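You operate a simulated robot arm through the tools that you are given. There is no shell and no other tool.

You run a simulated robot arm. Do the job below in one go: nothing can be reset, and whatever is moved stays where it is left.

Task
Fit the pink pump, flatten the pump bag, put the pump back and screw the blue cap on.
Fine: The pump goes into the white valve. Keep fingers clear of lids and flaps; drop and force nothing.

Only the result counts: the job must be done as asked and must still hold three seconds after the hand-in. Knocking over, shifting, dropping, spilling or breaking anything else fails it. Lids that push on must go on centred and level and be pressed home; caps that screw on are set level and turned clockwise until they are tight.

Robot
A 6-joint arm with a two-finger gripper, fixed in place. Base frame: the origin is on the floor under the middle of its stand, x ahead of it, y to its left, z up. Readings come in mm, degrees, newtons and seconds.
It reaches about 1298 mm from its shoulder. Its first joint turns from -149.0 to 149.0 degrees. Payload 1.57 kg.
Tool frame: the origin (TCP) lies between the finger pads and is the grasp point; the fingertips stand 21 mm ahead of it; z points along the fingers, y is the line along which they close. The gripper opens to 70 mm; its body begins 50 mm behind the TCP.
Orientation is that of the tool frame in the base frame, as [roll, pitch, yaw] about the fixed x, y, z axes, in that order (R = Rz(yaw) Ry(pitch) Rx(roll)). With the fingers straight down and closing along the base's y, the tool's x points along the base's -x, its y along +y and its z along -z.

Tools
- The arm moves only by the tool jog_arm. Its argument "plan" is a list of rows, each a list of 6 numbers: the shift along the tool's x, y, z in mm, then the turn, a rotation vector about the tool's x, y, z in degrees. In form: [[x, y, z, wx, wy, wz], ...]. A call has 1 to 20 rows; each row shifts and turns the commanded pose from where the row before left it, along the tool's axes as they then stand. "fingers" is the finger opening in mm, from 0 to 70, set as the call begins (left out, the last holds). Each row takes 0.2 s and may step no farther than 50 mm and 8.6 degrees from the row before; otherwise, or with a gripper value out of range, the whole call is refused. A pose out of reach is approached as far as the arm can. The call stops where the force on the tool passes 40 N (or 10 N more than at its start, if that is more) or the arm is blocked; 0.2 s more then pass. Each finger travels about 64.8 mm/s and halts on what it meets, pressing with about 29 N; the grip force reading is that of the motor and also rises with nothing between the fingers. The clock runs only during rows and for 0.2 s after the last one: add rows that do not move to give the fingers time. It gives the time, the measured TCP pose, the force on the tool (base axes), the opening and the grip force at its end, in the units of the frame above (readings bear some noise), with the torque about the TCP (base axes, N m) and any sound that the robot's microphone picked up.
- Cameras (640 x 400 px; columns grow to the right, rows downward): "scene" is fixed at [220.2, -497.4, 1170.7]; the picture's right is [0.54, -0.84, 0.00], its down [-0.24, -0.16, -0.96] and it looks along [0.81, 0.52, -0.29] (base axes); focal length 315 px, centre (320, 200). "wrist" rides on the gripper at [79, 4, -81] in the tool frame; the picture's right is [-0.05, 1.00, 0.00], its down [-0.67, -0.04, -0.74] and it looks along [-0.74, -0.04, 0.67] (tool axes); focal length 256 px, centre (320, 200). There is no depth. A picture from a camera that has moved, and an enlarged one, comes with that camera's place and axes in the base frame and with its lens.
- snapshot(camera): a new picture of that camera. The clock stands still meanwhile.
- move_column(by): slides the trunk up (or, below 0, down) by that many mm; the arm rides with it, the base frame stays. It gives what a move gives, with no picture.
- close_up(camera, box): a new picture of the part [left, top, right, bottom] of that camera's present view, enlarged. The clock stands still meanwhile.
- job_done(): hands the job in; it is judged then, once.

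Nothing tells you positions but the pictures and the camera data. Unless the task says otherwise, let go and move clear before handing in.

The tools are called after "Call:" by a JSON object that holds its "api" and its "payload". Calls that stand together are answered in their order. jog_arm: Moves the arm, as the interface text tells. Its arguments: {"type":"object","properties":{"plan":{"type":"array","items":{"type":"array","items":{"type":"number"}}},"fingers":{"type":"number"}},"required":["plan"]} The other tools are called the same way: move_column (by) moves the trunk up or down; snapshot (camera) takes a picture; close_up (camera, box) takes an enlarged picture of a part of a camera's view; job_done () hands the job in.

At the start:

```text
time: 0.0
tcp_pos: [715.6, -41.8, 1062.8]
ee_rot: [180.0, 0.1, -179.8]
force: [-0.7, 0.4, 0.1]
wrist_torque: [0.0, 0.01, -0.01]
grip_width: 70.2
gripper_force: 0.0
trunk travel left (down, up): [-745.0, 225.0]
```

scene: 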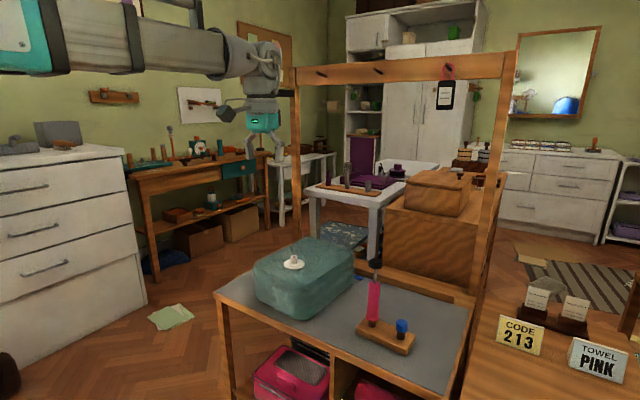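
wrist: 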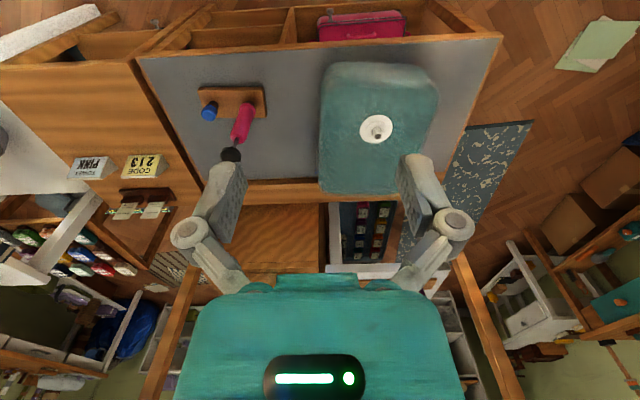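

I see a bench with a teal pump bag that has a white valve, and a small wooden rack holding the pink pump and the blue cap. I'll take enlarged pictures first to locate them before moving.

Call:
{"api": "close_up", "payload": {"camera": "scene", "box": [220, 220, 480, 382]}}

Call:
{"api": "close_up", "payload": {"camera": "wrist", "box": [160, 40, 480, 240]}}

Call:
{"api": "close_up", "payload": {"camera": "scene", "box": [330, 240, 430, 370]}}

Call:
{"api": "close_up", "payload": {"camera": "scene", "box": [270, 240, 320, 280]}}

```text
2.46 times, centred on (350, 301) of scene
camera zoom: at [220.2, -497.4, 1170.7], right [0.54, -0.84, 0.0], down [-0.24, -0.16, -0.96], along [0.81, 0.52, -0.29], focal length 775 px, centre (246, -49)
```

zoom: 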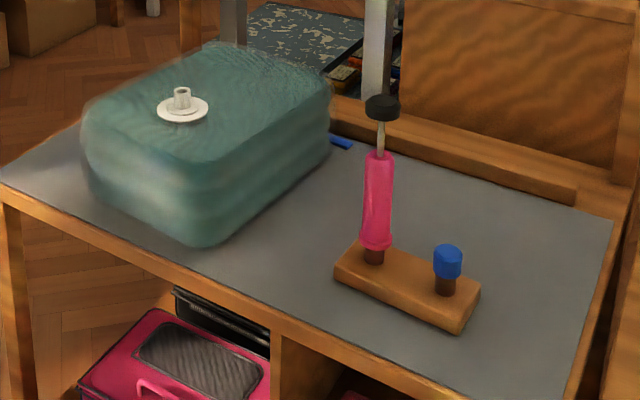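

```text
2.00 times, centred on (320, 140) of wrist
camera zoom: at [635.8, -37.7, 1144.5], right [0.05, 1.0, 0.0], down [0.67, -0.03, 0.75], along [0.74, -0.04, -0.67], focal length 512 px, centre (320, 320)
```

zoom: 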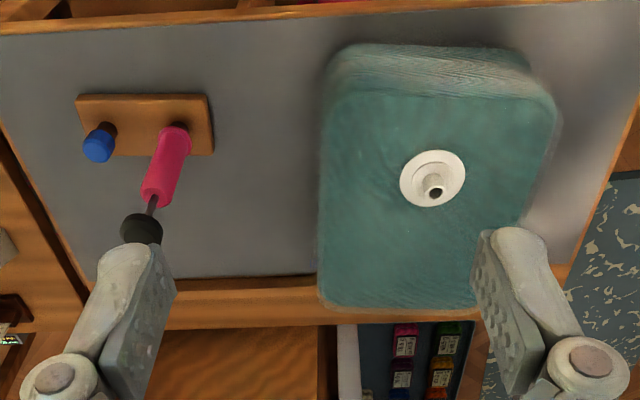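

```text
3.08 times, centred on (380, 305) of scene
camera zoom: at [220.2, -497.4, 1170.7], right [0.54, -0.84, 0.0], down [-0.24, -0.16, -0.96], along [0.81, 0.52, -0.29], focal length 968 px, centre (135, -123)
```

zoom: 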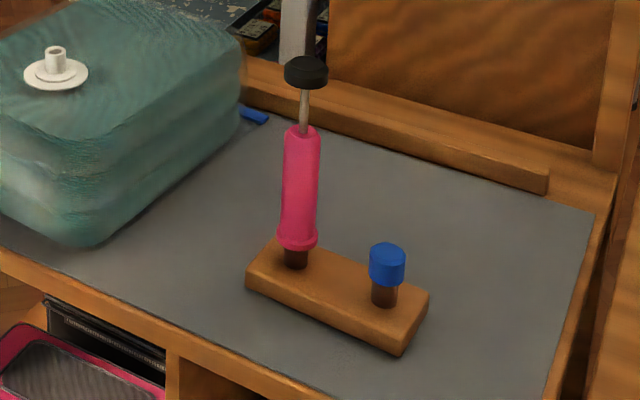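

```text
10.00 times, centred on (295, 260) of scene
camera zoom: at [220.2, -497.4, 1170.7], right [0.54, -0.84, 0.0], down [-0.24, -0.16, -0.96], along [0.81, 0.52, -0.29], focal length 3147 px, centre (570, -400)
```

zoom: 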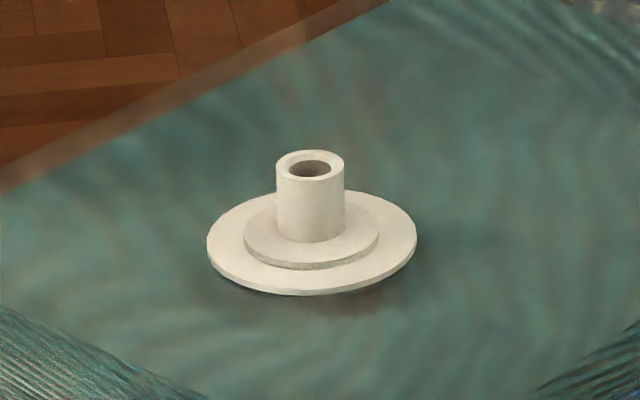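

The valve is at about (938, 62, 704) and the pump is on a rack near (917, -222). I'll look more closely at the tags, the blue object behind the bag and the rack.

Call:
{"api": "close_up", "payload": {"camera": "scene", "box": [420, 60, 480, 120]}}

Call:
{"api": "close_up", "payload": {"camera": "scene", "box": [350, 310, 420, 360]}}

Call:
{"api": "close_up", "payload": {"camera": "scene", "box": [350, 255, 400, 330]}}

Call:
{"api": "close_up", "payload": {"camera": "wrist", "box": [190, 75, 280, 170]}}

Call:
{"api": "close_up", "payload": {"camera": "wrist", "box": [340, 90, 420, 160]}}

Call:
{"api": "close_up", "payload": {"camera": "scene", "box": [480, 260, 640, 390]}}

```text
6.67 times, centred on (450, 90) of scene
camera zoom: at [220.2, -497.4, 1170.7], right [0.54, -0.84, 0.0], down [-0.24, -0.16, -0.96], along [0.81, 0.52, -0.29], focal length 2098 px, centre (-547, 933)
```

zoom: 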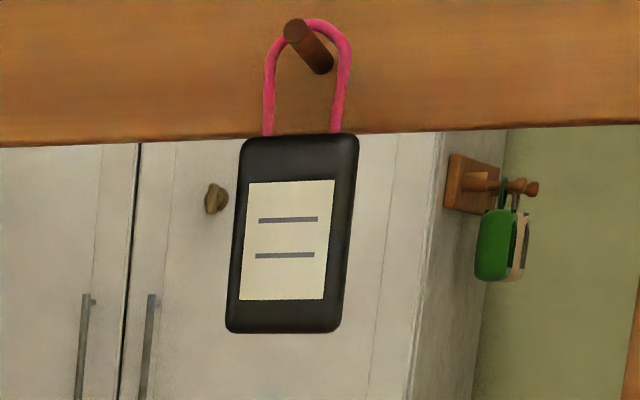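

```text
8.00 times, centred on (385, 335) of scene
camera zoom: at [220.2, -497.4, 1170.7], right [0.54, -0.84, 0.0], down [-0.24, -0.16, -0.96], along [0.81, 0.52, -0.29], focal length 2517 px, centre (-200, -880)
```

zoom: 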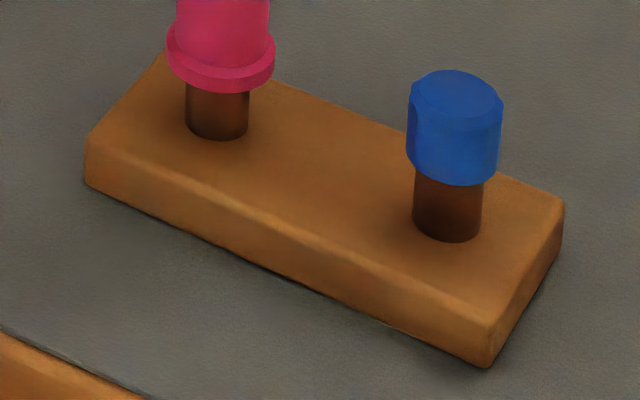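

```text
5.33 times, centred on (375, 292) of scene
camera zoom: at [220.2, -497.4, 1170.7], right [0.54, -0.84, 0.0], down [-0.24, -0.16, -0.96], along [0.81, 0.52, -0.29], focal length 1678 px, centre (27, -293)
```

zoom: 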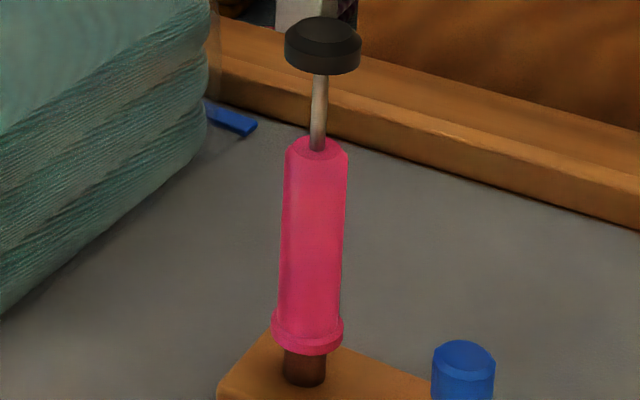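

```text
4.21 times, centred on (235, 122) of wrist
camera zoom: at [635.8, -37.7, 1144.5], right [0.05, 1.0, 0.0], down [0.67, -0.03, 0.75], along [0.74, -0.04, -0.67], focal length 1078 px, centre (678, 526)
```

zoom: 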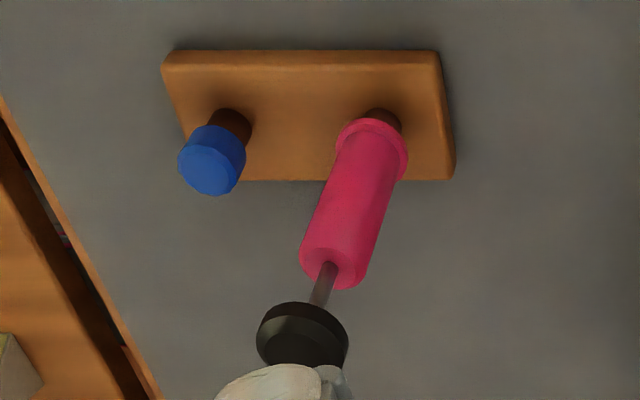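

```text
5.71 times, centred on (380, 125) of wrist
camera zoom: at [635.8, -37.7, 1144.5], right [0.05, 1.0, 0.0], down [0.67, -0.03, 0.75], along [0.74, -0.04, -0.67], focal length 1463 px, centre (-23, 629)
```

zoom: 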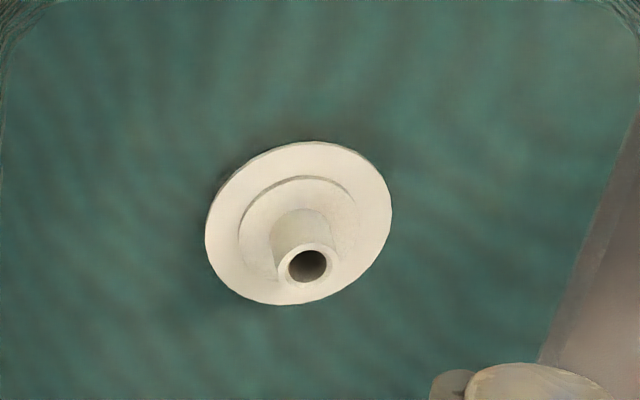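

```text
3.08 times, centred on (560, 325) of scene
camera zoom: at [220.2, -497.4, 1170.7], right [0.54, -0.84, 0.0], down [-0.24, -0.16, -0.96], along [0.81, 0.52, -0.29], focal length 968 px, centre (-418, -185)
```

zoom: 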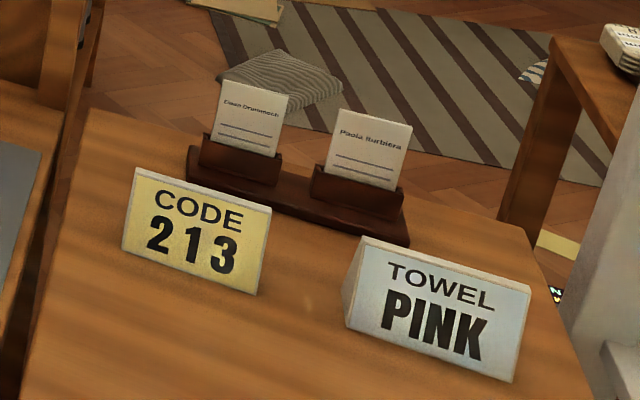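

The pump stands upright on a peg with its handle extended, and the cap sits on the second peg. I'll move in front of the pump, tilt the gripper forward, and look again from there.

Call:
{"api": "jog_arm", "payload": {"plan": [[0, -45, 0, 0, 0, 0], [0, -45, 0, 0, 0, 0], [0, -45, 0, 0, 0, 0], [0, -45, 0, 0, 0, 0], [0, 0, 0, 0, -8.5, 0], [0, 0, 0, 0, -8.5, 0], [0, 0, 0, 0, -8.5, 0], [0, 0, 0, 0, -8.5, 0], [0, 0, 0, 0, -8.5, 0], [0, 0, 0, 0, -8.5, 0], [0, 0, 0, 0, -8.5, 0], [0, 0, 0, 0, 0, 0], [0, 0, 0, 0, 0, 0]], "fingers": 70}}

Call:
{"api": "snapshot", "payload": {"camera": "scene"}}

Call:
{"api": "snapshot", "payload": {"camera": "wrist"}}

```text
time: 2.8
tcp_pos: [717.6, -220.8, 1154.7]
ee_rot: [180.0, 59.6, -180.0]
force: [0.2, 0.4, -0.6]
wrist_torque: [-0.03, -0.01, 0.0]
grip_width: 70.2
gripper_force: 0.0
out of reach, approached as far as the arm can: row 4, 6, 7, 8, 9, 10, 11
trunk travel left (down, up): [-745.0, 225.0]
```

```text
taken
```

scene: 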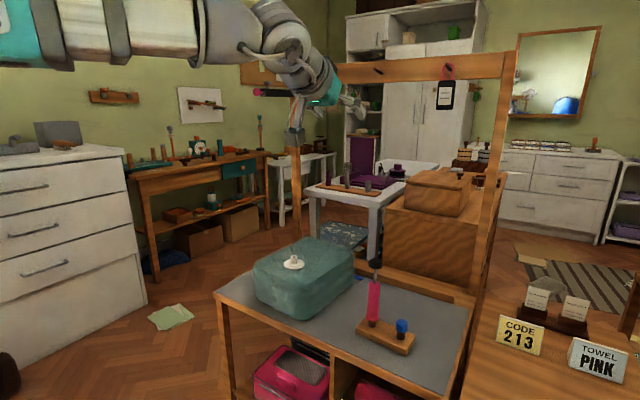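

```text
taken
camera wrist: at [606.5, -217.1, 1128.0], right [0.03, 1.0, 0.05], down [-0.3, -0.04, 0.95], along [0.95, -0.04, 0.3], focal length 256 px, centre (320, 200)
```

wrist: 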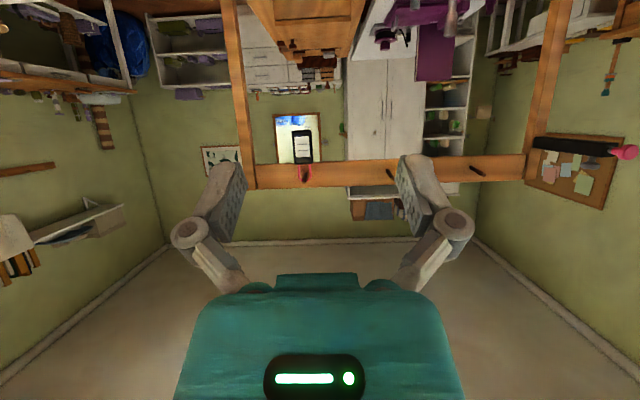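

The arm could not hold that height while tilted, since its shoulder seems to be high. Nothing is below the tool in front of the bench, so I'll lower the trunk.

Call:
{"api": "move_column", "payload": {"by": -300}}

Call:
{"api": "snapshot", "payload": {"camera": "scene"}}

Call:
{"api": "snapshot", "payload": {"camera": "wrist"}}

```text
time: 5.8
tcp_pos: [717.3, -219.8, 854.6]
ee_rot: [-179.9, 59.5, -180.0]
force: [0.0, -0.2, 0.3]
wrist_torque: [-0.01, 0.01, 0.01]
grip_width: 70.2
gripper_force: 0.1
trunk travel left (down, up): [-445.0, 525.0]
```

```text
taken
```

scene: 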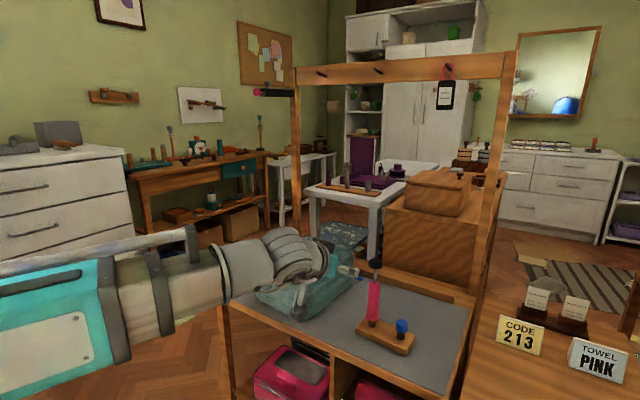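

```text
taken
camera wrist: at [606.3, -217.1, 828.0], right [0.03, 1.0, 0.05], down [-0.3, -0.04, 0.95], along [0.95, -0.04, 0.3], focal length 256 px, centre (320, 200)
```

wrist: 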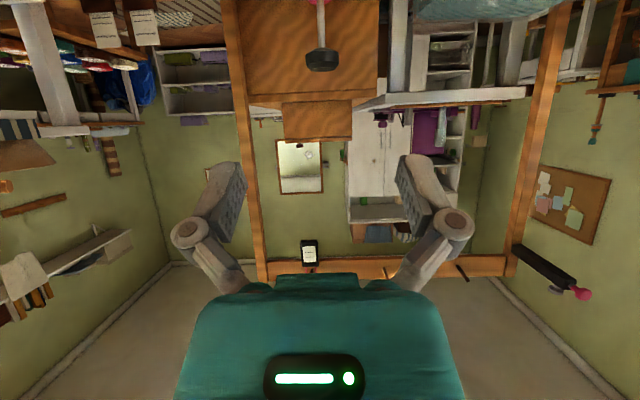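

The trunk lowered cleanly. I'll send one row with no motion to check where the commanded pose stands.

Call:
{"api": "jog_arm", "payload": {"plan": [[0, 0, 0, 0, 0, 0]]}}

```text
time: 6.2
tcp_pos: [716.7, -220.6, 855.4]
ee_rot: [180.0, 59.5, -180.0]
force: [0.4, -0.2, 0.0]
wrist_torque: [0.0, 0.01, 0.01]
grip_width: 70.1
gripper_force: 0.0
trunk travel left (down, up): [-445.0, 525.0]
```

The commanded pose now matches the measured one. I'll lower the trunk to pump height, still well in front of the bench, and look again.

Call:
{"api": "move_column", "payload": {"by": -170}}

Call:
{"api": "snapshot", "payload": {"camera": "wrist"}}

Call:
{"api": "snapshot", "payload": {"camera": "scene"}}

```text
time: 8.1
tcp_pos: [716.7, -220.5, 685.5]
ee_rot: [180.0, 59.5, 180.0]
force: [-0.3, 0.1, -0.4]
wrist_torque: [0.0, 0.02, -0.02]
grip_width: 70.2
gripper_force: 0.1
trunk travel left (down, up): [-275.0, 695.0]
```

```text
taken
camera wrist: at [606.3, -217.0, 658.0], right [0.03, 1.0, 0.05], down [-0.3, -0.04, 0.95], along [0.95, -0.04, 0.3], focal length 256 px, centre (320, 200)
```

wrist: 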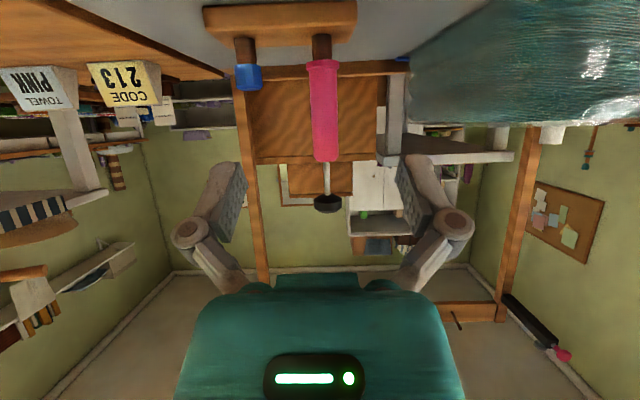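

```text
taken
```

scene: 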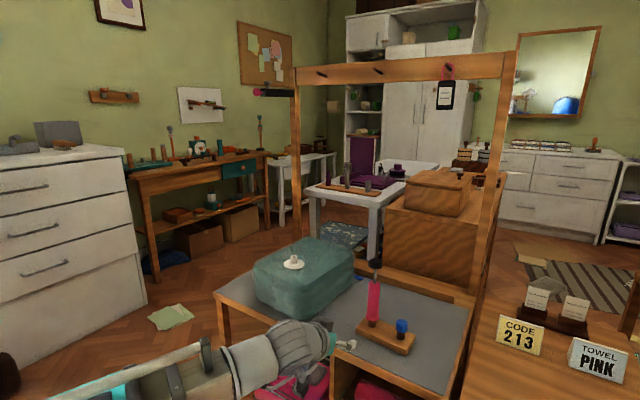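

The pump is now lined up between the fingers. I'll zoom in to measure its heights.

Call:
{"api": "close_up", "payload": {"camera": "wrist", "box": [200, 0, 400, 125]}}

Call:
{"api": "close_up", "payload": {"camera": "wrist", "box": [270, 120, 380, 230]}}

Call:
{"api": "close_up", "payload": {"camera": "wrist", "box": [400, 0, 640, 150]}}

```text
3.20 times, centred on (300, 62) of wrist
camera zoom: at [606.3, -217.0, 658.0], right [0.03, 1.0, 0.05], down [-0.3, -0.04, 0.95], along [0.95, -0.04, 0.3], focal length 819 px, centre (384, 640)
```

zoom: 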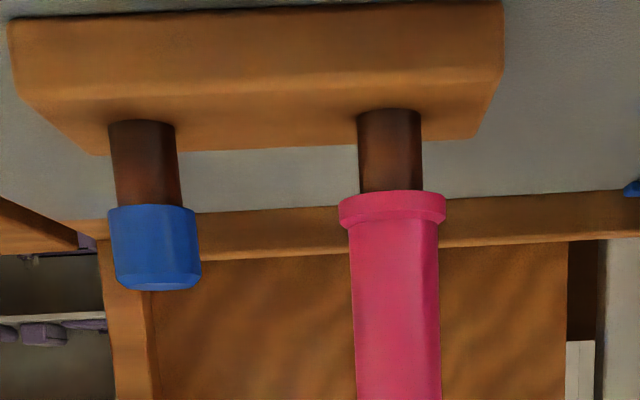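

```text
3.64 times, centred on (325, 175) of wrist
camera zoom: at [606.3, -217.0, 658.0], right [0.03, 1.0, 0.05], down [-0.3, -0.04, 0.95], along [0.95, -0.04, 0.3], focal length 931 px, centre (302, 291)
```

zoom: 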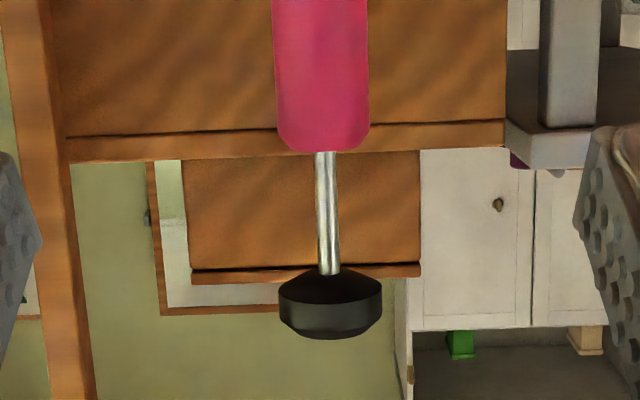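

```text
2.67 times, centred on (520, 75) of wrist
camera zoom: at [606.3, -217.0, 658.0], right [0.03, 1.0, 0.05], down [-0.3, -0.04, 0.95], along [0.95, -0.04, 0.3], focal length 683 px, centre (-213, 533)
```

zoom: 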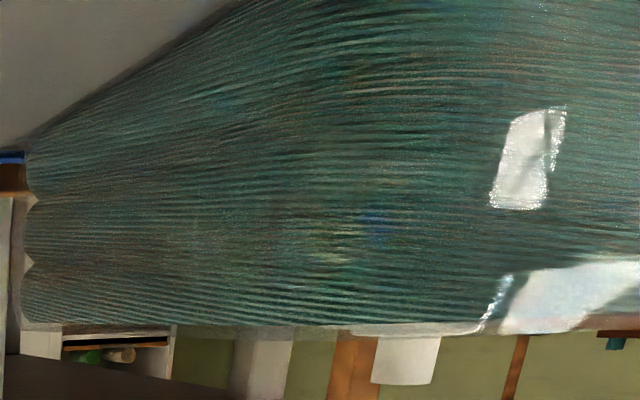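

From this view the pump axis is at y≈-220. The pink body spans about z 600–710, and the handle about 755–777. I'll go 120 mm forward and re-measure from closer.

Call:
{"api": "jog_arm", "payload": {"plan": [[-20.3, 0, 34.46, 0, 0, 0], [-20.3, 0, 34.46, 0, 0, 0], [-20.3, 0, 34.46, 0, 0, 0], [0, 0, 0, 0, 0, 0]]}}

Call:
{"api": "snapshot", "payload": {"camera": "wrist"}}

Call:
{"api": "close_up", "payload": {"camera": "scene", "box": [280, 230, 460, 370]}}

```text
time: 9.1
tcp_pos: [833.0, -222.2, 685.9]
ee_rot: [180.0, 59.6, -179.9]
force: [-0.2, 0.6, -0.8]
wrist_torque: [0.02, 0.0, -0.01]
grip_width: 69.9
gripper_force: 0.1
trunk travel left (down, up): [-275.0, 695.0]
```

```text
taken
camera wrist: at [722.8, -217.8, 658.0], right [0.03, 1.0, 0.05], down [-0.3, -0.04, 0.95], along [0.95, -0.04, 0.3], focal length 256 px, centre (320, 200)
```

wrist: 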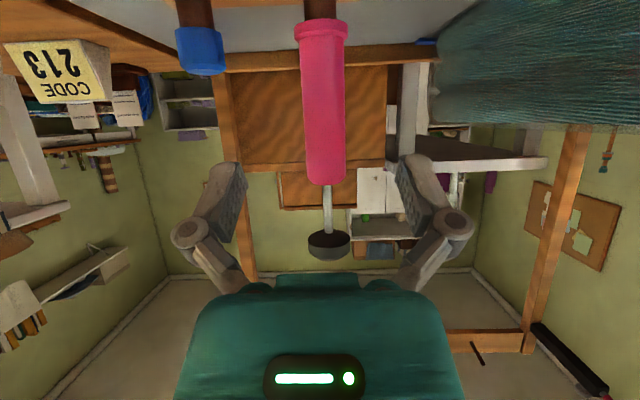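

```text
2.86 times, centred on (370, 300) of scene
camera zoom: at [220.2, -497.4, 1170.7], right [0.54, -0.84, 0.0], down [-0.24, -0.16, -0.96], along [0.81, 0.52, -0.29], focal length 899 px, centre (177, -86)
```

zoom: 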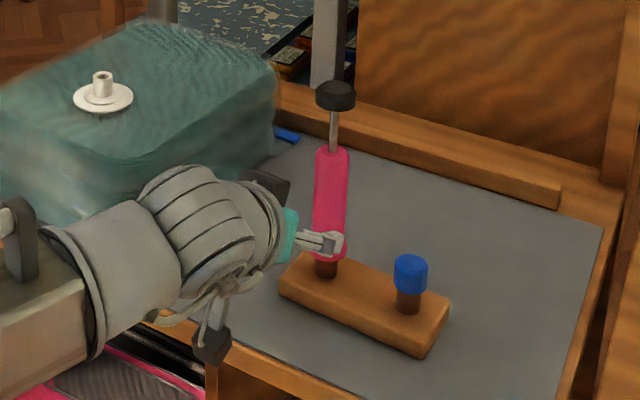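

The wrist camera box hangs below the gripper but is well clear of the bench. I'll zoom on the pump for precise measurement.

Call:
{"api": "close_up", "payload": {"camera": "wrist", "box": [260, 0, 390, 90]}}

Call:
{"api": "close_up", "payload": {"camera": "wrist", "box": [260, 160, 390, 280]}}

```text
4.44 times, centred on (325, 45) of wrist
camera zoom: at [722.8, -217.8, 658.0], right [0.03, 1.0, 0.05], down [-0.3, -0.04, 0.95], along [0.95, -0.04, 0.3], focal length 1138 px, centre (298, 889)
```

zoom: 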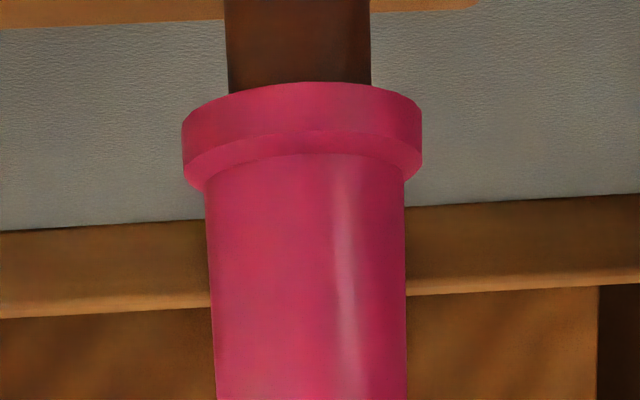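

```text
3.33 times, centred on (325, 220) of wrist
camera zoom: at [722.8, -217.8, 658.0], right [0.03, 1.0, 0.05], down [-0.3, -0.04, 0.95], along [0.95, -0.04, 0.3], focal length 853 px, centre (303, 133)
```

zoom: 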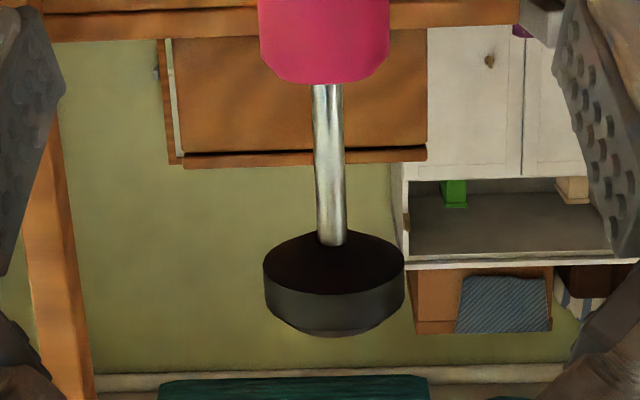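

The estimates put the pump axis near x≈925. I'll advance another 60 mm with the fingers straddling the pump, keep y centred, and re-measure.

Call:
{"api": "jog_arm", "payload": {"plan": [[-15.2, 0.5, 25.9, 0, 0, 0], [-15.2, 0.5, 25.9, 0, 0, 0], [0, 0, 0, 0, 0, 0], [0, 0, 0, 0, 0, 0]]}}

Call:
{"api": "snapshot", "payload": {"camera": "wrist"}}

Call:
{"api": "close_up", "payload": {"camera": "scene", "box": [320, 240, 420, 340]}}

```text
time: 10.1
tcp_pos: [898.2, -221.2, 685.0]
ee_rot: [180.0, 59.6, -180.0]
force: [-0.7, 0.1, -0.9]
wrist_torque: [-0.02, -0.01, -0.05]
grip_width: 69.9
gripper_force: 0.1
trunk travel left (down, up): [-275.0, 695.0]
```

```text
taken
camera wrist: at [787.2, -216.6, 658.0], right [0.03, 1.0, 0.05], down [-0.31, -0.04, 0.95], along [0.95, -0.04, 0.3], focal length 256 px, centre (320, 200)
```

wrist: 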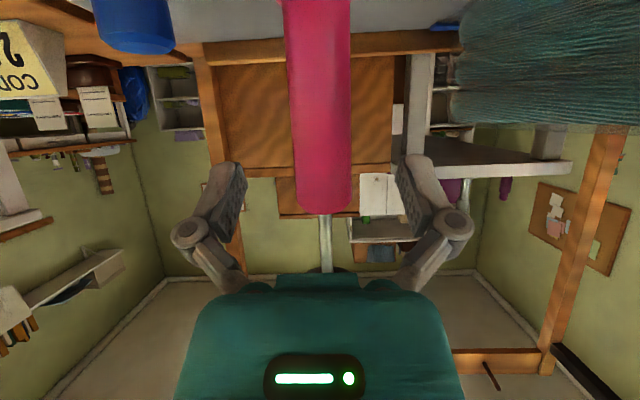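

```text
4.00 times, centred on (370, 290) of scene
camera zoom: at [220.2, -497.4, 1170.7], right [0.54, -0.84, 0.0], down [-0.24, -0.16, -0.96], along [0.81, 0.52, -0.29], focal length 1259 px, centre (120, -160)
```

zoom: 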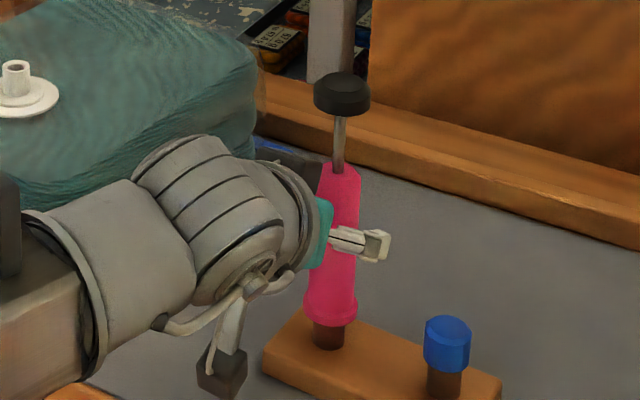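

Closer now, with the pump still centred in y. I'll zoom in for a better axis estimate.

Call:
{"api": "close_up", "payload": {"camera": "wrist", "box": [250, 160, 400, 290]}}

Call:
{"api": "close_up", "payload": {"camera": "wrist", "box": [250, 0, 400, 100]}}

```text
3.08 times, centred on (325, 225) of wrist
camera zoom: at [787.2, -216.6, 658.0], right [0.03, 1.0, 0.05], down [-0.31, -0.04, 0.95], along [0.95, -0.04, 0.3], focal length 788 px, centre (305, 123)
```

zoom: 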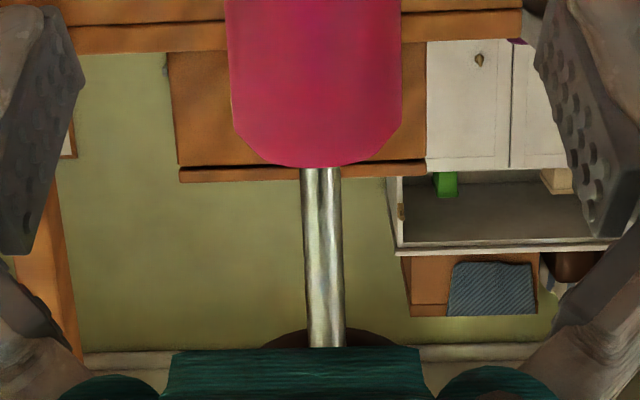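

```text
4.00 times, centred on (325, 50) of wrist
camera zoom: at [787.2, -216.6, 658.0], right [0.03, 1.0, 0.05], down [-0.31, -0.04, 0.95], along [0.95, -0.04, 0.3], focal length 1024 px, centre (300, 800)
```

zoom: 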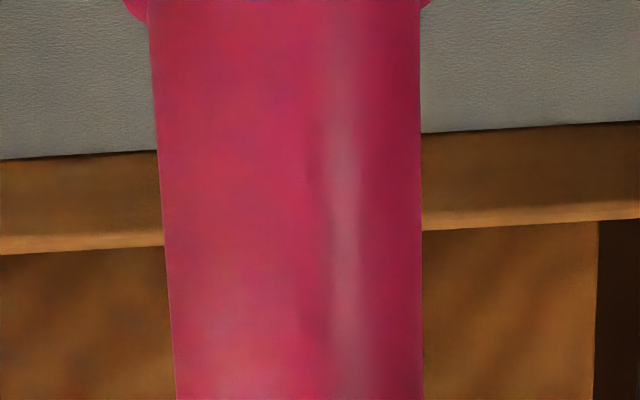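

Width scaling and the scene view agree on an axis at x≈928, y≈-220. I'll go to the grasp point with the fingers still open and check.

Call:
{"api": "jog_arm", "payload": {"plan": [[-3.05, 0.3, 15.03, 0, 0, 0], [-3.05, 0.3, 15.03, 0, 0, 0], [0, 0, 0, 0, 0, 0], [0, 0, 0, 0, 0, 0]]}}

Call:
{"api": "snapshot", "payload": {"camera": "wrist"}}

Call:
{"api": "close_up", "payload": {"camera": "scene", "box": [320, 240, 420, 340]}}

```text
time: 11.1
tcp_pos: [925.8, -220.0, 684.0]
ee_rot: [-180.0, 59.5, -179.8]
force: [0.3, -0.1, 0.0]
wrist_torque: [0.02, 0.01, -0.03]
grip_width: 70.1
gripper_force: 0.1
out of reach, approached as far as the arm can: row 2
trunk travel left (down, up): [-275.0, 695.0]
```

```text
taken
camera wrist: at [815.7, -215.7, 657.9], right [0.03, 1.0, 0.05], down [-0.3, -0.04, 0.95], along [0.95, -0.04, 0.3], focal length 256 px, centre (320, 200)
```

wrist: 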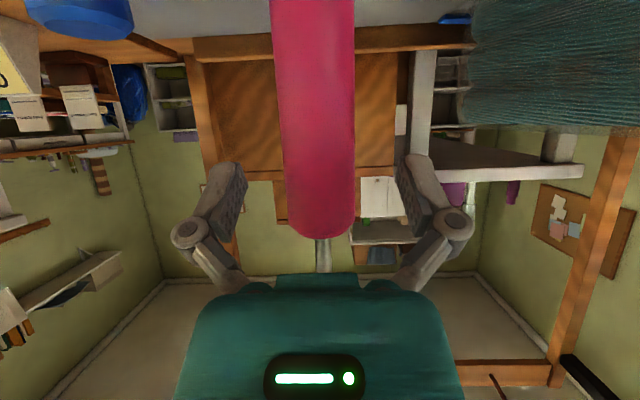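

```text
4.00 times, centred on (370, 290) of scene
camera zoom: at [220.2, -497.4, 1170.7], right [0.54, -0.84, 0.0], down [-0.24, -0.16, -0.96], along [0.81, 0.52, -0.29], focal length 1259 px, centre (120, -160)
```

zoom: 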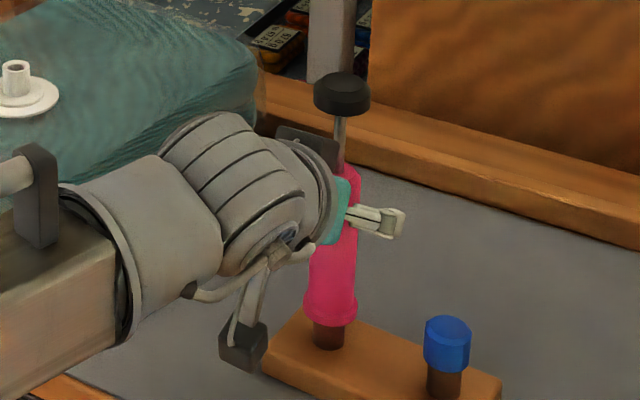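

The arm is at its lower limit at z≈684, and the pump is between the pads. I'll zoom to check centring before closing.

Call:
{"api": "close_up", "payload": {"camera": "wrist", "box": [250, 130, 400, 250]}}

Call:
{"api": "close_up", "payload": {"camera": "scene", "box": [355, 245, 405, 325]}}

```text
3.33 times, centred on (325, 190) of wrist
camera zoom: at [815.7, -215.7, 657.9], right [0.03, 1.0, 0.05], down [-0.3, -0.04, 0.95], along [0.95, -0.04, 0.3], focal length 853 px, centre (303, 233)
```

zoom: 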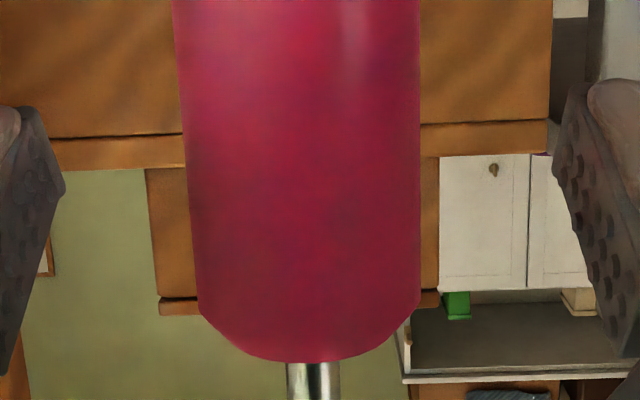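

```text
5.00 times, centred on (380, 285) of scene
camera zoom: at [220.2, -497.4, 1170.7], right [0.54, -0.84, 0.0], down [-0.24, -0.16, -0.96], along [0.81, 0.52, -0.29], focal length 1573 px, centre (20, -225)
```

zoom: 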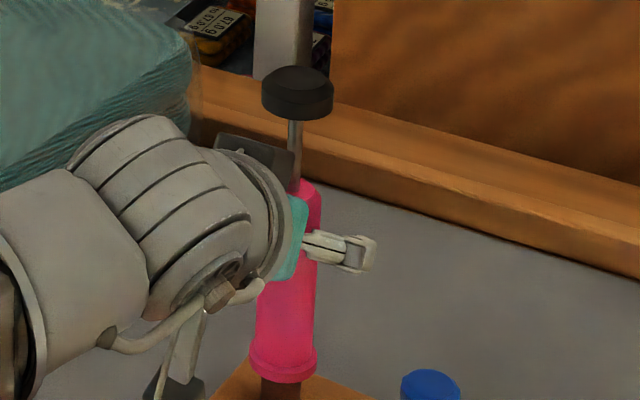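

The pump is centred between the pads to within a fraction of a millimetre. I'll close on it now.

Call:
{"api": "jog_arm", "payload": {"plan": [[0, 0, 0, 0, 0, 0], [0, 0, 0, 0, 0, 0], [0, 0, 0, 0, 0, 0], [0, 0, 0, 0, 0, 0]], "fingers": 20}}

Call:
{"api": "snapshot", "payload": {"camera": "wrist"}}

Call:
{"api": "close_up", "payload": {"camera": "scene", "box": [320, 240, 420, 350]}}

```text
time: 12.1
tcp_pos: [926.3, -218.8, 684.5]
ee_rot: [-180.0, 59.5, 180.0]
force: [-1.3, 0.8, 2.6]
wrist_torque: [0.06, 0.05, 0.01]
grip_width: 30.4
gripper_force: 29.1
trunk travel left (down, up): [-275.0, 695.0]
```

```text
taken
camera wrist: at [815.4, -215.6, 658.2], right [0.03, 1.0, 0.05], down [-0.3, -0.04, 0.95], along [0.95, -0.04, 0.3], focal length 256 px, centre (320, 200)
```

wrist: 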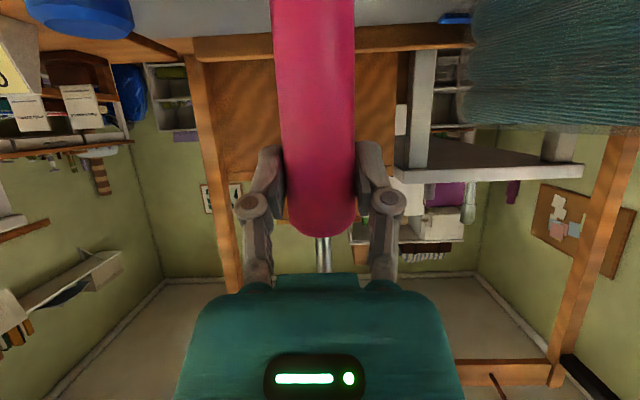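

```text
3.64 times, centred on (370, 295) of scene
camera zoom: at [220.2, -497.4, 1170.7], right [0.54, -0.84, 0.0], down [-0.24, -0.16, -0.96], along [0.81, 0.52, -0.29], focal length 1144 px, centre (138, -146)
```

zoom: 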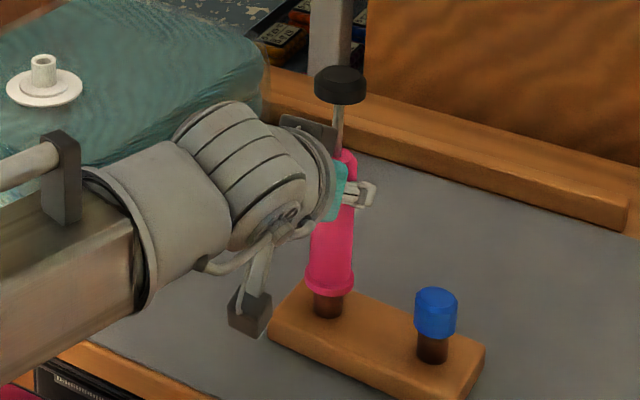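

The pump is gripped at 30.4 mm wide. I'll lift slowly straight up and watch the force.

Call:
{"api": "jog_arm", "payload": {"plan": [[-2.585, 0, -1.52, 0, 0, 0], [-2.585, 0, -1.52, 0, 0, 0], [-2.585, 0, -1.52, 0, 0, 0], [-2.585, 0, -1.52, 0, 0, 0], [-2.585, 0, -1.52, 0, 0, 0], [0, 0, 0, 0, 0, 0]]}}

Call:
{"api": "close_up", "payload": {"camera": "scene", "box": [320, 240, 420, 350]}}

Call:
{"api": "snapshot", "payload": {"camera": "wrist"}}

```text
time: 13.5
tcp_pos: [925.5, -218.9, 685.3]
ee_rot: [179.9, 59.6, -179.9]
force: [1.5, 0.5, 2.4]
wrist_torque: [0.0, -0.13, -0.03]
grip_width: 30.3
gripper_force: 28.7
out of reach, approached as far as the arm can: row 2, 4, 5
trunk travel left (down, up): [-275.0, 695.0]
```

```text
3.64 times, centred on (370, 295) of scene
camera zoom: at [220.2, -497.4, 1170.7], right [0.54, -0.84, 0.0], down [-0.24, -0.16, -0.96], along [0.81, 0.52, -0.29], focal length 1144 px, centre (138, -146)
```

zoom: 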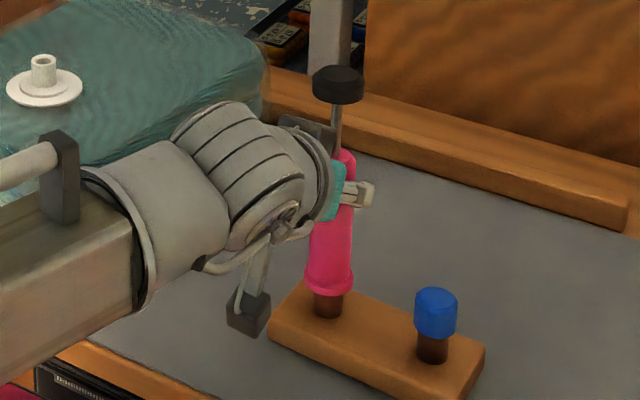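

```text
taken
camera wrist: at [815.5, -214.6, 658.1], right [0.03, 1.0, 0.05], down [-0.3, -0.04, 0.95], along [0.95, -0.04, 0.3], focal length 256 px, centre (320, 200)
```

wrist: 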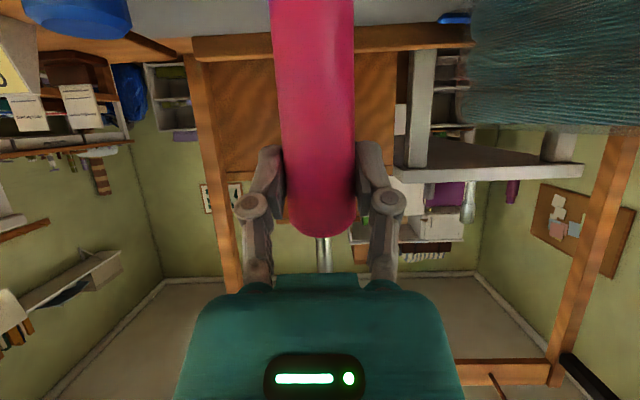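

The arm would not follow a vertical move at this pose, and every height change so far has come from the trunk. I'll lift straight up with the trunk instead, starting with a small step.

Call:
{"api": "move_column", "payload": {"by": 5}}

Call:
{"api": "close_up", "payload": {"camera": "scene", "box": [340, 290, 420, 350]}}

Call:
{"api": "snapshot", "payload": {"camera": "wrist"}}

```text
time: 14.1
tcp_pos: [926.2, -218.7, 689.4]
ee_rot: [-179.9, 59.5, -180.0]
force: [0.0, -0.3, -1.6]
wrist_torque: [0.0, 0.03, 0.01]
grip_width: 30.5
gripper_force: 29.0
trunk travel left (down, up): [-280.0, 690.0]
```

```text
6.67 times, centred on (380, 320) of scene
camera zoom: at [220.2, -497.4, 1170.7], right [0.54, -0.84, 0.0], down [-0.24, -0.16, -0.96], along [0.81, 0.52, -0.29], focal length 2098 px, centre (-80, -600)
```

zoom: 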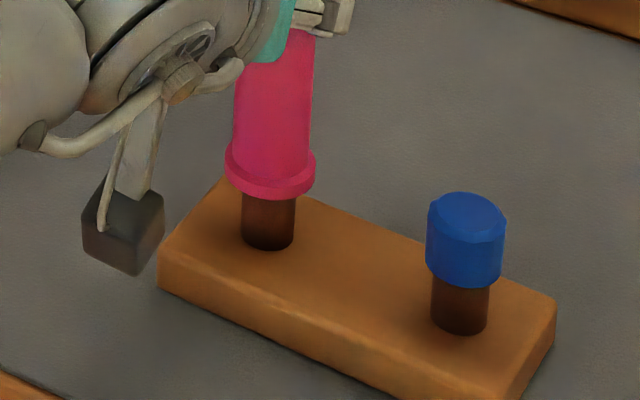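

```text
taken
camera wrist: at [815.5, -214.7, 662.8], right [0.03, 1.0, 0.05], down [-0.3, -0.04, 0.95], along [0.95, -0.04, 0.3], focal length 256 px, centre (320, 200)
```

wrist: 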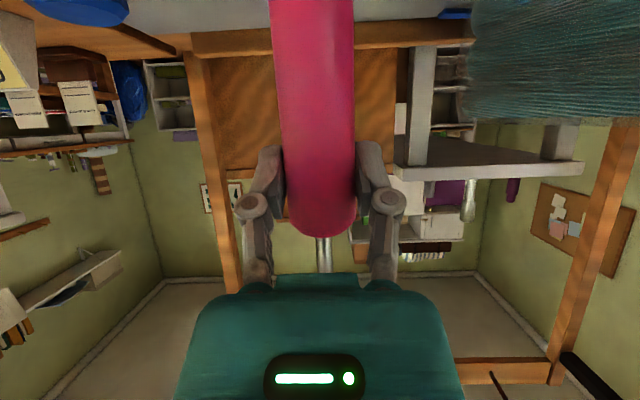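

It lifts freely with almost no force, and the rack stays put. I'll continue up.

Call:
{"api": "move_column", "payload": {"by": 30}}

Call:
{"api": "close_up", "payload": {"camera": "scene", "box": [340, 270, 420, 340]}}

```text
time: 14.8
tcp_pos: [926.0, -217.9, 721.0]
ee_rot: [180.0, 59.5, -179.9]
force: [-0.2, 0.3, -1.5]
wrist_torque: [-0.01, 0.01, -0.01]
grip_width: 30.1
gripper_force: 28.8
trunk travel left (down, up): [-310.0, 660.0]
```

```text
5.71 times, centred on (380, 305) of scene
camera zoom: at [220.2, -497.4, 1170.7], right [0.54, -0.84, 0.0], down [-0.24, -0.16, -0.96], along [0.81, 0.52, -0.29], focal length 1798 px, centre (-23, -400)
```

zoom: 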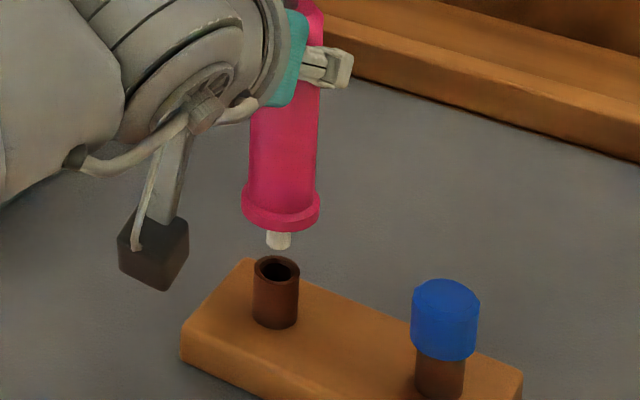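

The nozzle is now clear of the hollow peg. I'll raise the trunk further so it clears the bag and valve, then move across in +y.

Call:
{"api": "move_column", "payload": {"by": 125}}

Call:
{"api": "jog_arm", "payload": {"plan": [[0, 20, 0, 0, 0, 0], [0, 20, 0, 0, 0, 0], [0, 20, 0, 0, 0, 0], [0, 20, 0, 0, 0, 0], [0, 0, 0, 0, 0, 0]]}}

Call:
{"api": "snapshot", "payload": {"camera": "scene"}}

Call:
{"api": "snapshot", "payload": {"camera": "wrist"}}

```text
time: 16.4
tcp_pos: [925.6, -218.4, 845.2]
ee_rot: [-180.0, 59.6, 180.0]
force: [0.2, 0.0, -2.0]
wrist_torque: [-0.01, 0.04, -0.03]
grip_width: 30.3
gripper_force: 28.7
trunk travel left (down, up): [-435.0, 535.0]
```

```text
time: 17.6
tcp_pos: [925.7, -137.7, 845.2]
ee_rot: [-180.0, 59.6, -179.9]
force: [0.2, -0.4, -1.6]
wrist_torque: [-0.01, -0.01, -0.04]
grip_width: 30.3
gripper_force: 29.2
trunk travel left (down, up): [-435.0, 535.0]
```

```text
taken
```

scene: 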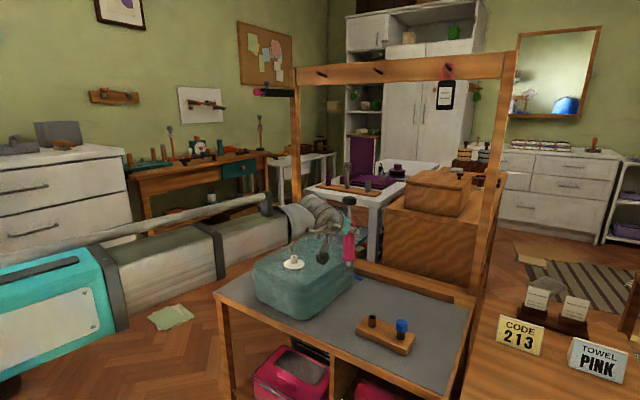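

```text
taken
camera wrist: at [815.5, -133.9, 818.0], right [0.03, 1.0, 0.05], down [-0.31, -0.04, 0.95], along [0.95, -0.04, 0.3], focal length 256 px, centre (320, 200)
```

wrist: 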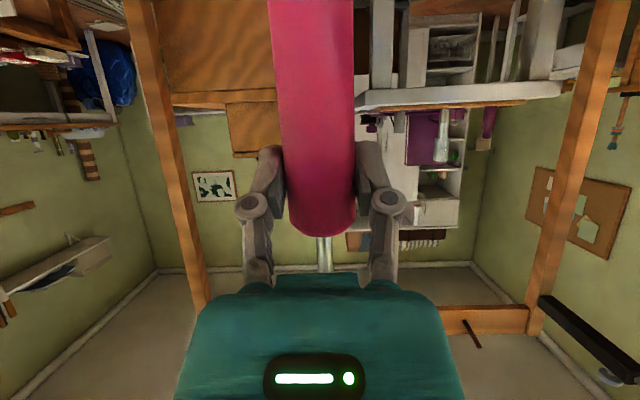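

Moving in y works. I'll carry on toward the valve and test a small vertical move at height.

Call:
{"api": "jog_arm", "payload": {"plan": [[0, 30, 0, 0, 0, 0], [0, 30, 0, 0, 0, 0], [0, 30, 0, 0, 0, 0], [0, 30, 0, 0, 0, 0], [0, 30, 0, 0, 0, 0], [-8.62, 0, -5.07, 0, 0, 0], [0, 0, 0, 0, 0, 0]]}}

Call:
{"api": "snapshot", "payload": {"camera": "wrist"}}

Call:
{"api": "close_up", "payload": {"camera": "scene", "box": [240, 180, 400, 300]}}

```text
time: 19.1
tcp_pos: [926.6, 11.3, 844.6]
ee_rot: [179.9, 59.4, -180.0]
force: [-0.1, 0.8, -1.0]
wrist_torque: [-0.01, 0.0, 0.07]
grip_width: 30.2
gripper_force: 28.9
out of reach, approached as far as the arm can: row 6
trunk travel left (down, up): [-435.0, 535.0]
```

```text
taken
camera wrist: at [816.7, 16.1, 817.8], right [0.03, 1.0, 0.05], down [-0.3, -0.04, 0.95], along [0.95, -0.04, 0.3], focal length 256 px, centre (320, 200)
```

wrist: 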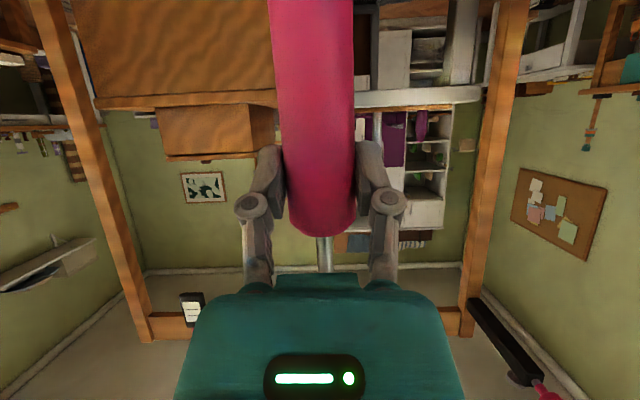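

```text
3.33 times, centred on (320, 240) of scene
camera zoom: at [220.2, -497.4, 1170.7], right [0.54, -0.84, 0.0], down [-0.24, -0.16, -0.96], along [0.81, 0.52, -0.29], focal length 1049 px, centre (320, 67)
```

zoom: 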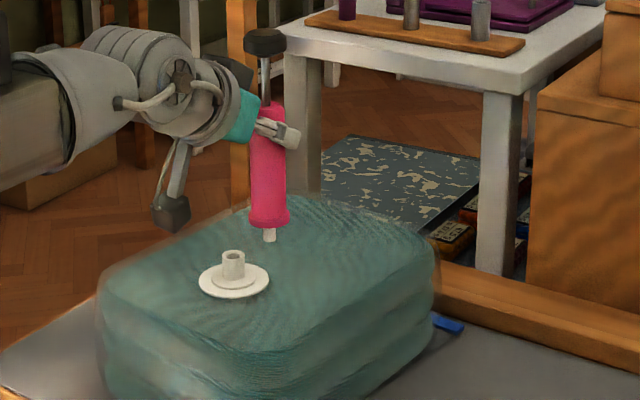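

Now I understand the arm: it keeps its height, and only the trunk changes z. Before inserting I'll measure the valve precisely from the side, so I'll move the pump to the right of the bag at valve height and look.

Call:
{"api": "jog_arm", "payload": {"plan": [[0, -40, 0, 0, 0, 0], [0, -40, 0, 0, 0, 0], [0, -41, 0, 0, 0, 0], [19.6, 0, -33.3, 0, 0, 0], [19.6, 0, -33.3, 0, 0, 0], [19.6, 0, -33.3, 0, 0, 0], [0, 0, 0, 0, 0, 0]]}}

Call:
{"api": "move_column", "payload": {"by": -96}}

Call:
{"api": "snapshot", "payload": {"camera": "wrist"}}

Call:
{"api": "snapshot", "payload": {"camera": "scene"}}

```text
time: 20.8
tcp_pos: [812.1, -110.4, 844.4]
ee_rot: [-180.0, 59.5, -179.9]
force: [0.1, 0.4, -1.0]
wrist_torque: [0.03, 0.02, -0.01]
grip_width: 30.3
gripper_force: 29.0
trunk travel left (down, up): [-435.0, 535.0]
```

```text
time: 22.1
tcp_pos: [812.1, -111.9, 748.8]
ee_rot: [180.0, 59.5, -179.8]
force: [0.8, 0.8, -0.7]
wrist_torque: [-0.01, 0.04, -0.03]
grip_width: 30.0
gripper_force: 29.0
trunk travel left (down, up): [-339.0, 631.0]
```

```text
taken
camera wrist: at [702.1, -107.4, 721.9], right [0.03, 1.0, 0.05], down [-0.3, -0.04, 0.95], along [0.95, -0.04, 0.3], focal length 256 px, centre (320, 200)
```

wrist: 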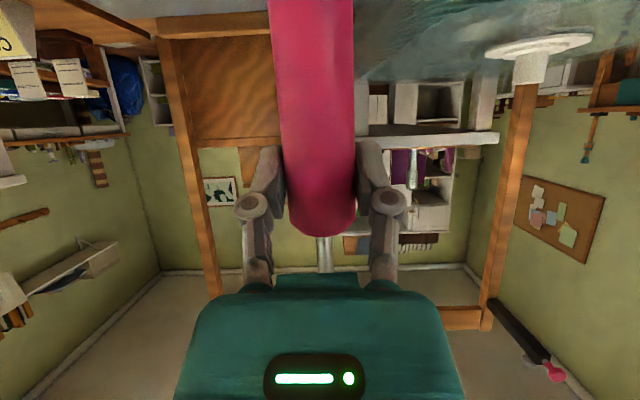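

```text
taken
```

scene: 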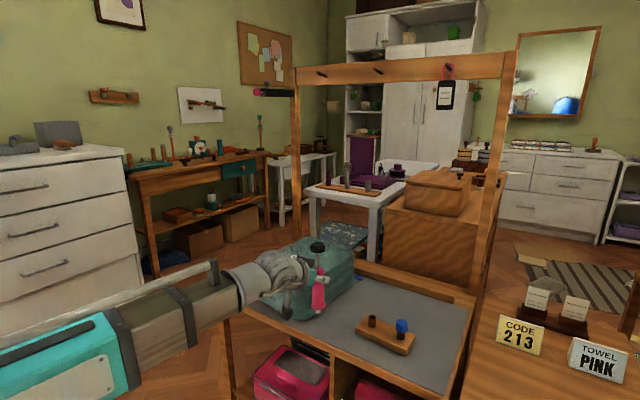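

Clear side view of the valve. I'll zoom in here, then take a second view from farther right.

Call:
{"api": "close_up", "payload": {"camera": "wrist", "box": [470, 20, 610, 108]}}

Call:
{"api": "jog_arm", "payload": {"plan": [[0, -38, 0, 0, 0, 0], [0, -38, 0, 0, 0, 0], [0, 0, 0, 0, 0, 0], [0, 0, 0, 0, 0, 0]]}}

Call:
{"api": "close_up", "payload": {"camera": "wrist", "box": [500, 20, 640, 108]}}

Call:
{"api": "snapshot", "payload": {"camera": "wrist"}}

```text
4.55 times, centred on (540, 64) of wrist
camera zoom: at [702.1, -107.4, 721.9], right [0.03, 1.0, 0.05], down [-0.3, -0.04, 0.95], along [0.95, -0.04, 0.3], focal length 1164 px, centre (-680, 818)
```

zoom: 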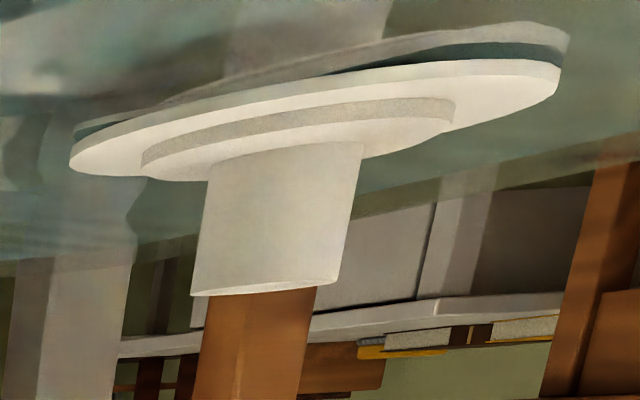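

```text
time: 23.1
tcp_pos: [814.9, -187.0, 747.2]
ee_rot: [180.0, 59.4, -179.9]
force: [-0.4, 0.2, -1.9]
wrist_torque: [0.0, -0.02, -0.01]
grip_width: 30.3
gripper_force: 29.2
trunk travel left (down, up): [-339.0, 631.0]
```

```text
4.55 times, centred on (570, 64) of wrist
camera zoom: at [704.7, -182.1, 721.8], right [0.03, 1.0, 0.05], down [-0.3, -0.04, 0.95], along [0.95, -0.04, 0.3], focal length 1164 px, centre (-816, 818)
```

zoom: 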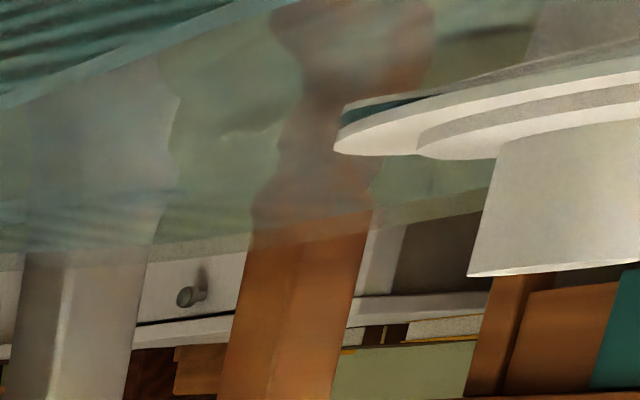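

```text
taken
camera wrist: at [704.7, -182.1, 721.8], right [0.03, 1.0, 0.05], down [-0.3, -0.04, 0.95], along [0.95, -0.04, 0.3], focal length 256 px, centre (320, 200)
```

wrist: 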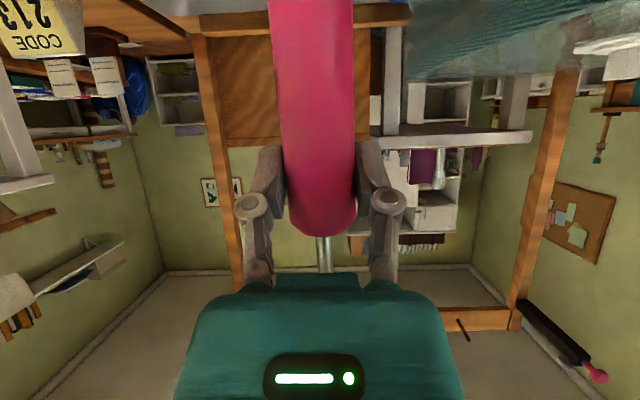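

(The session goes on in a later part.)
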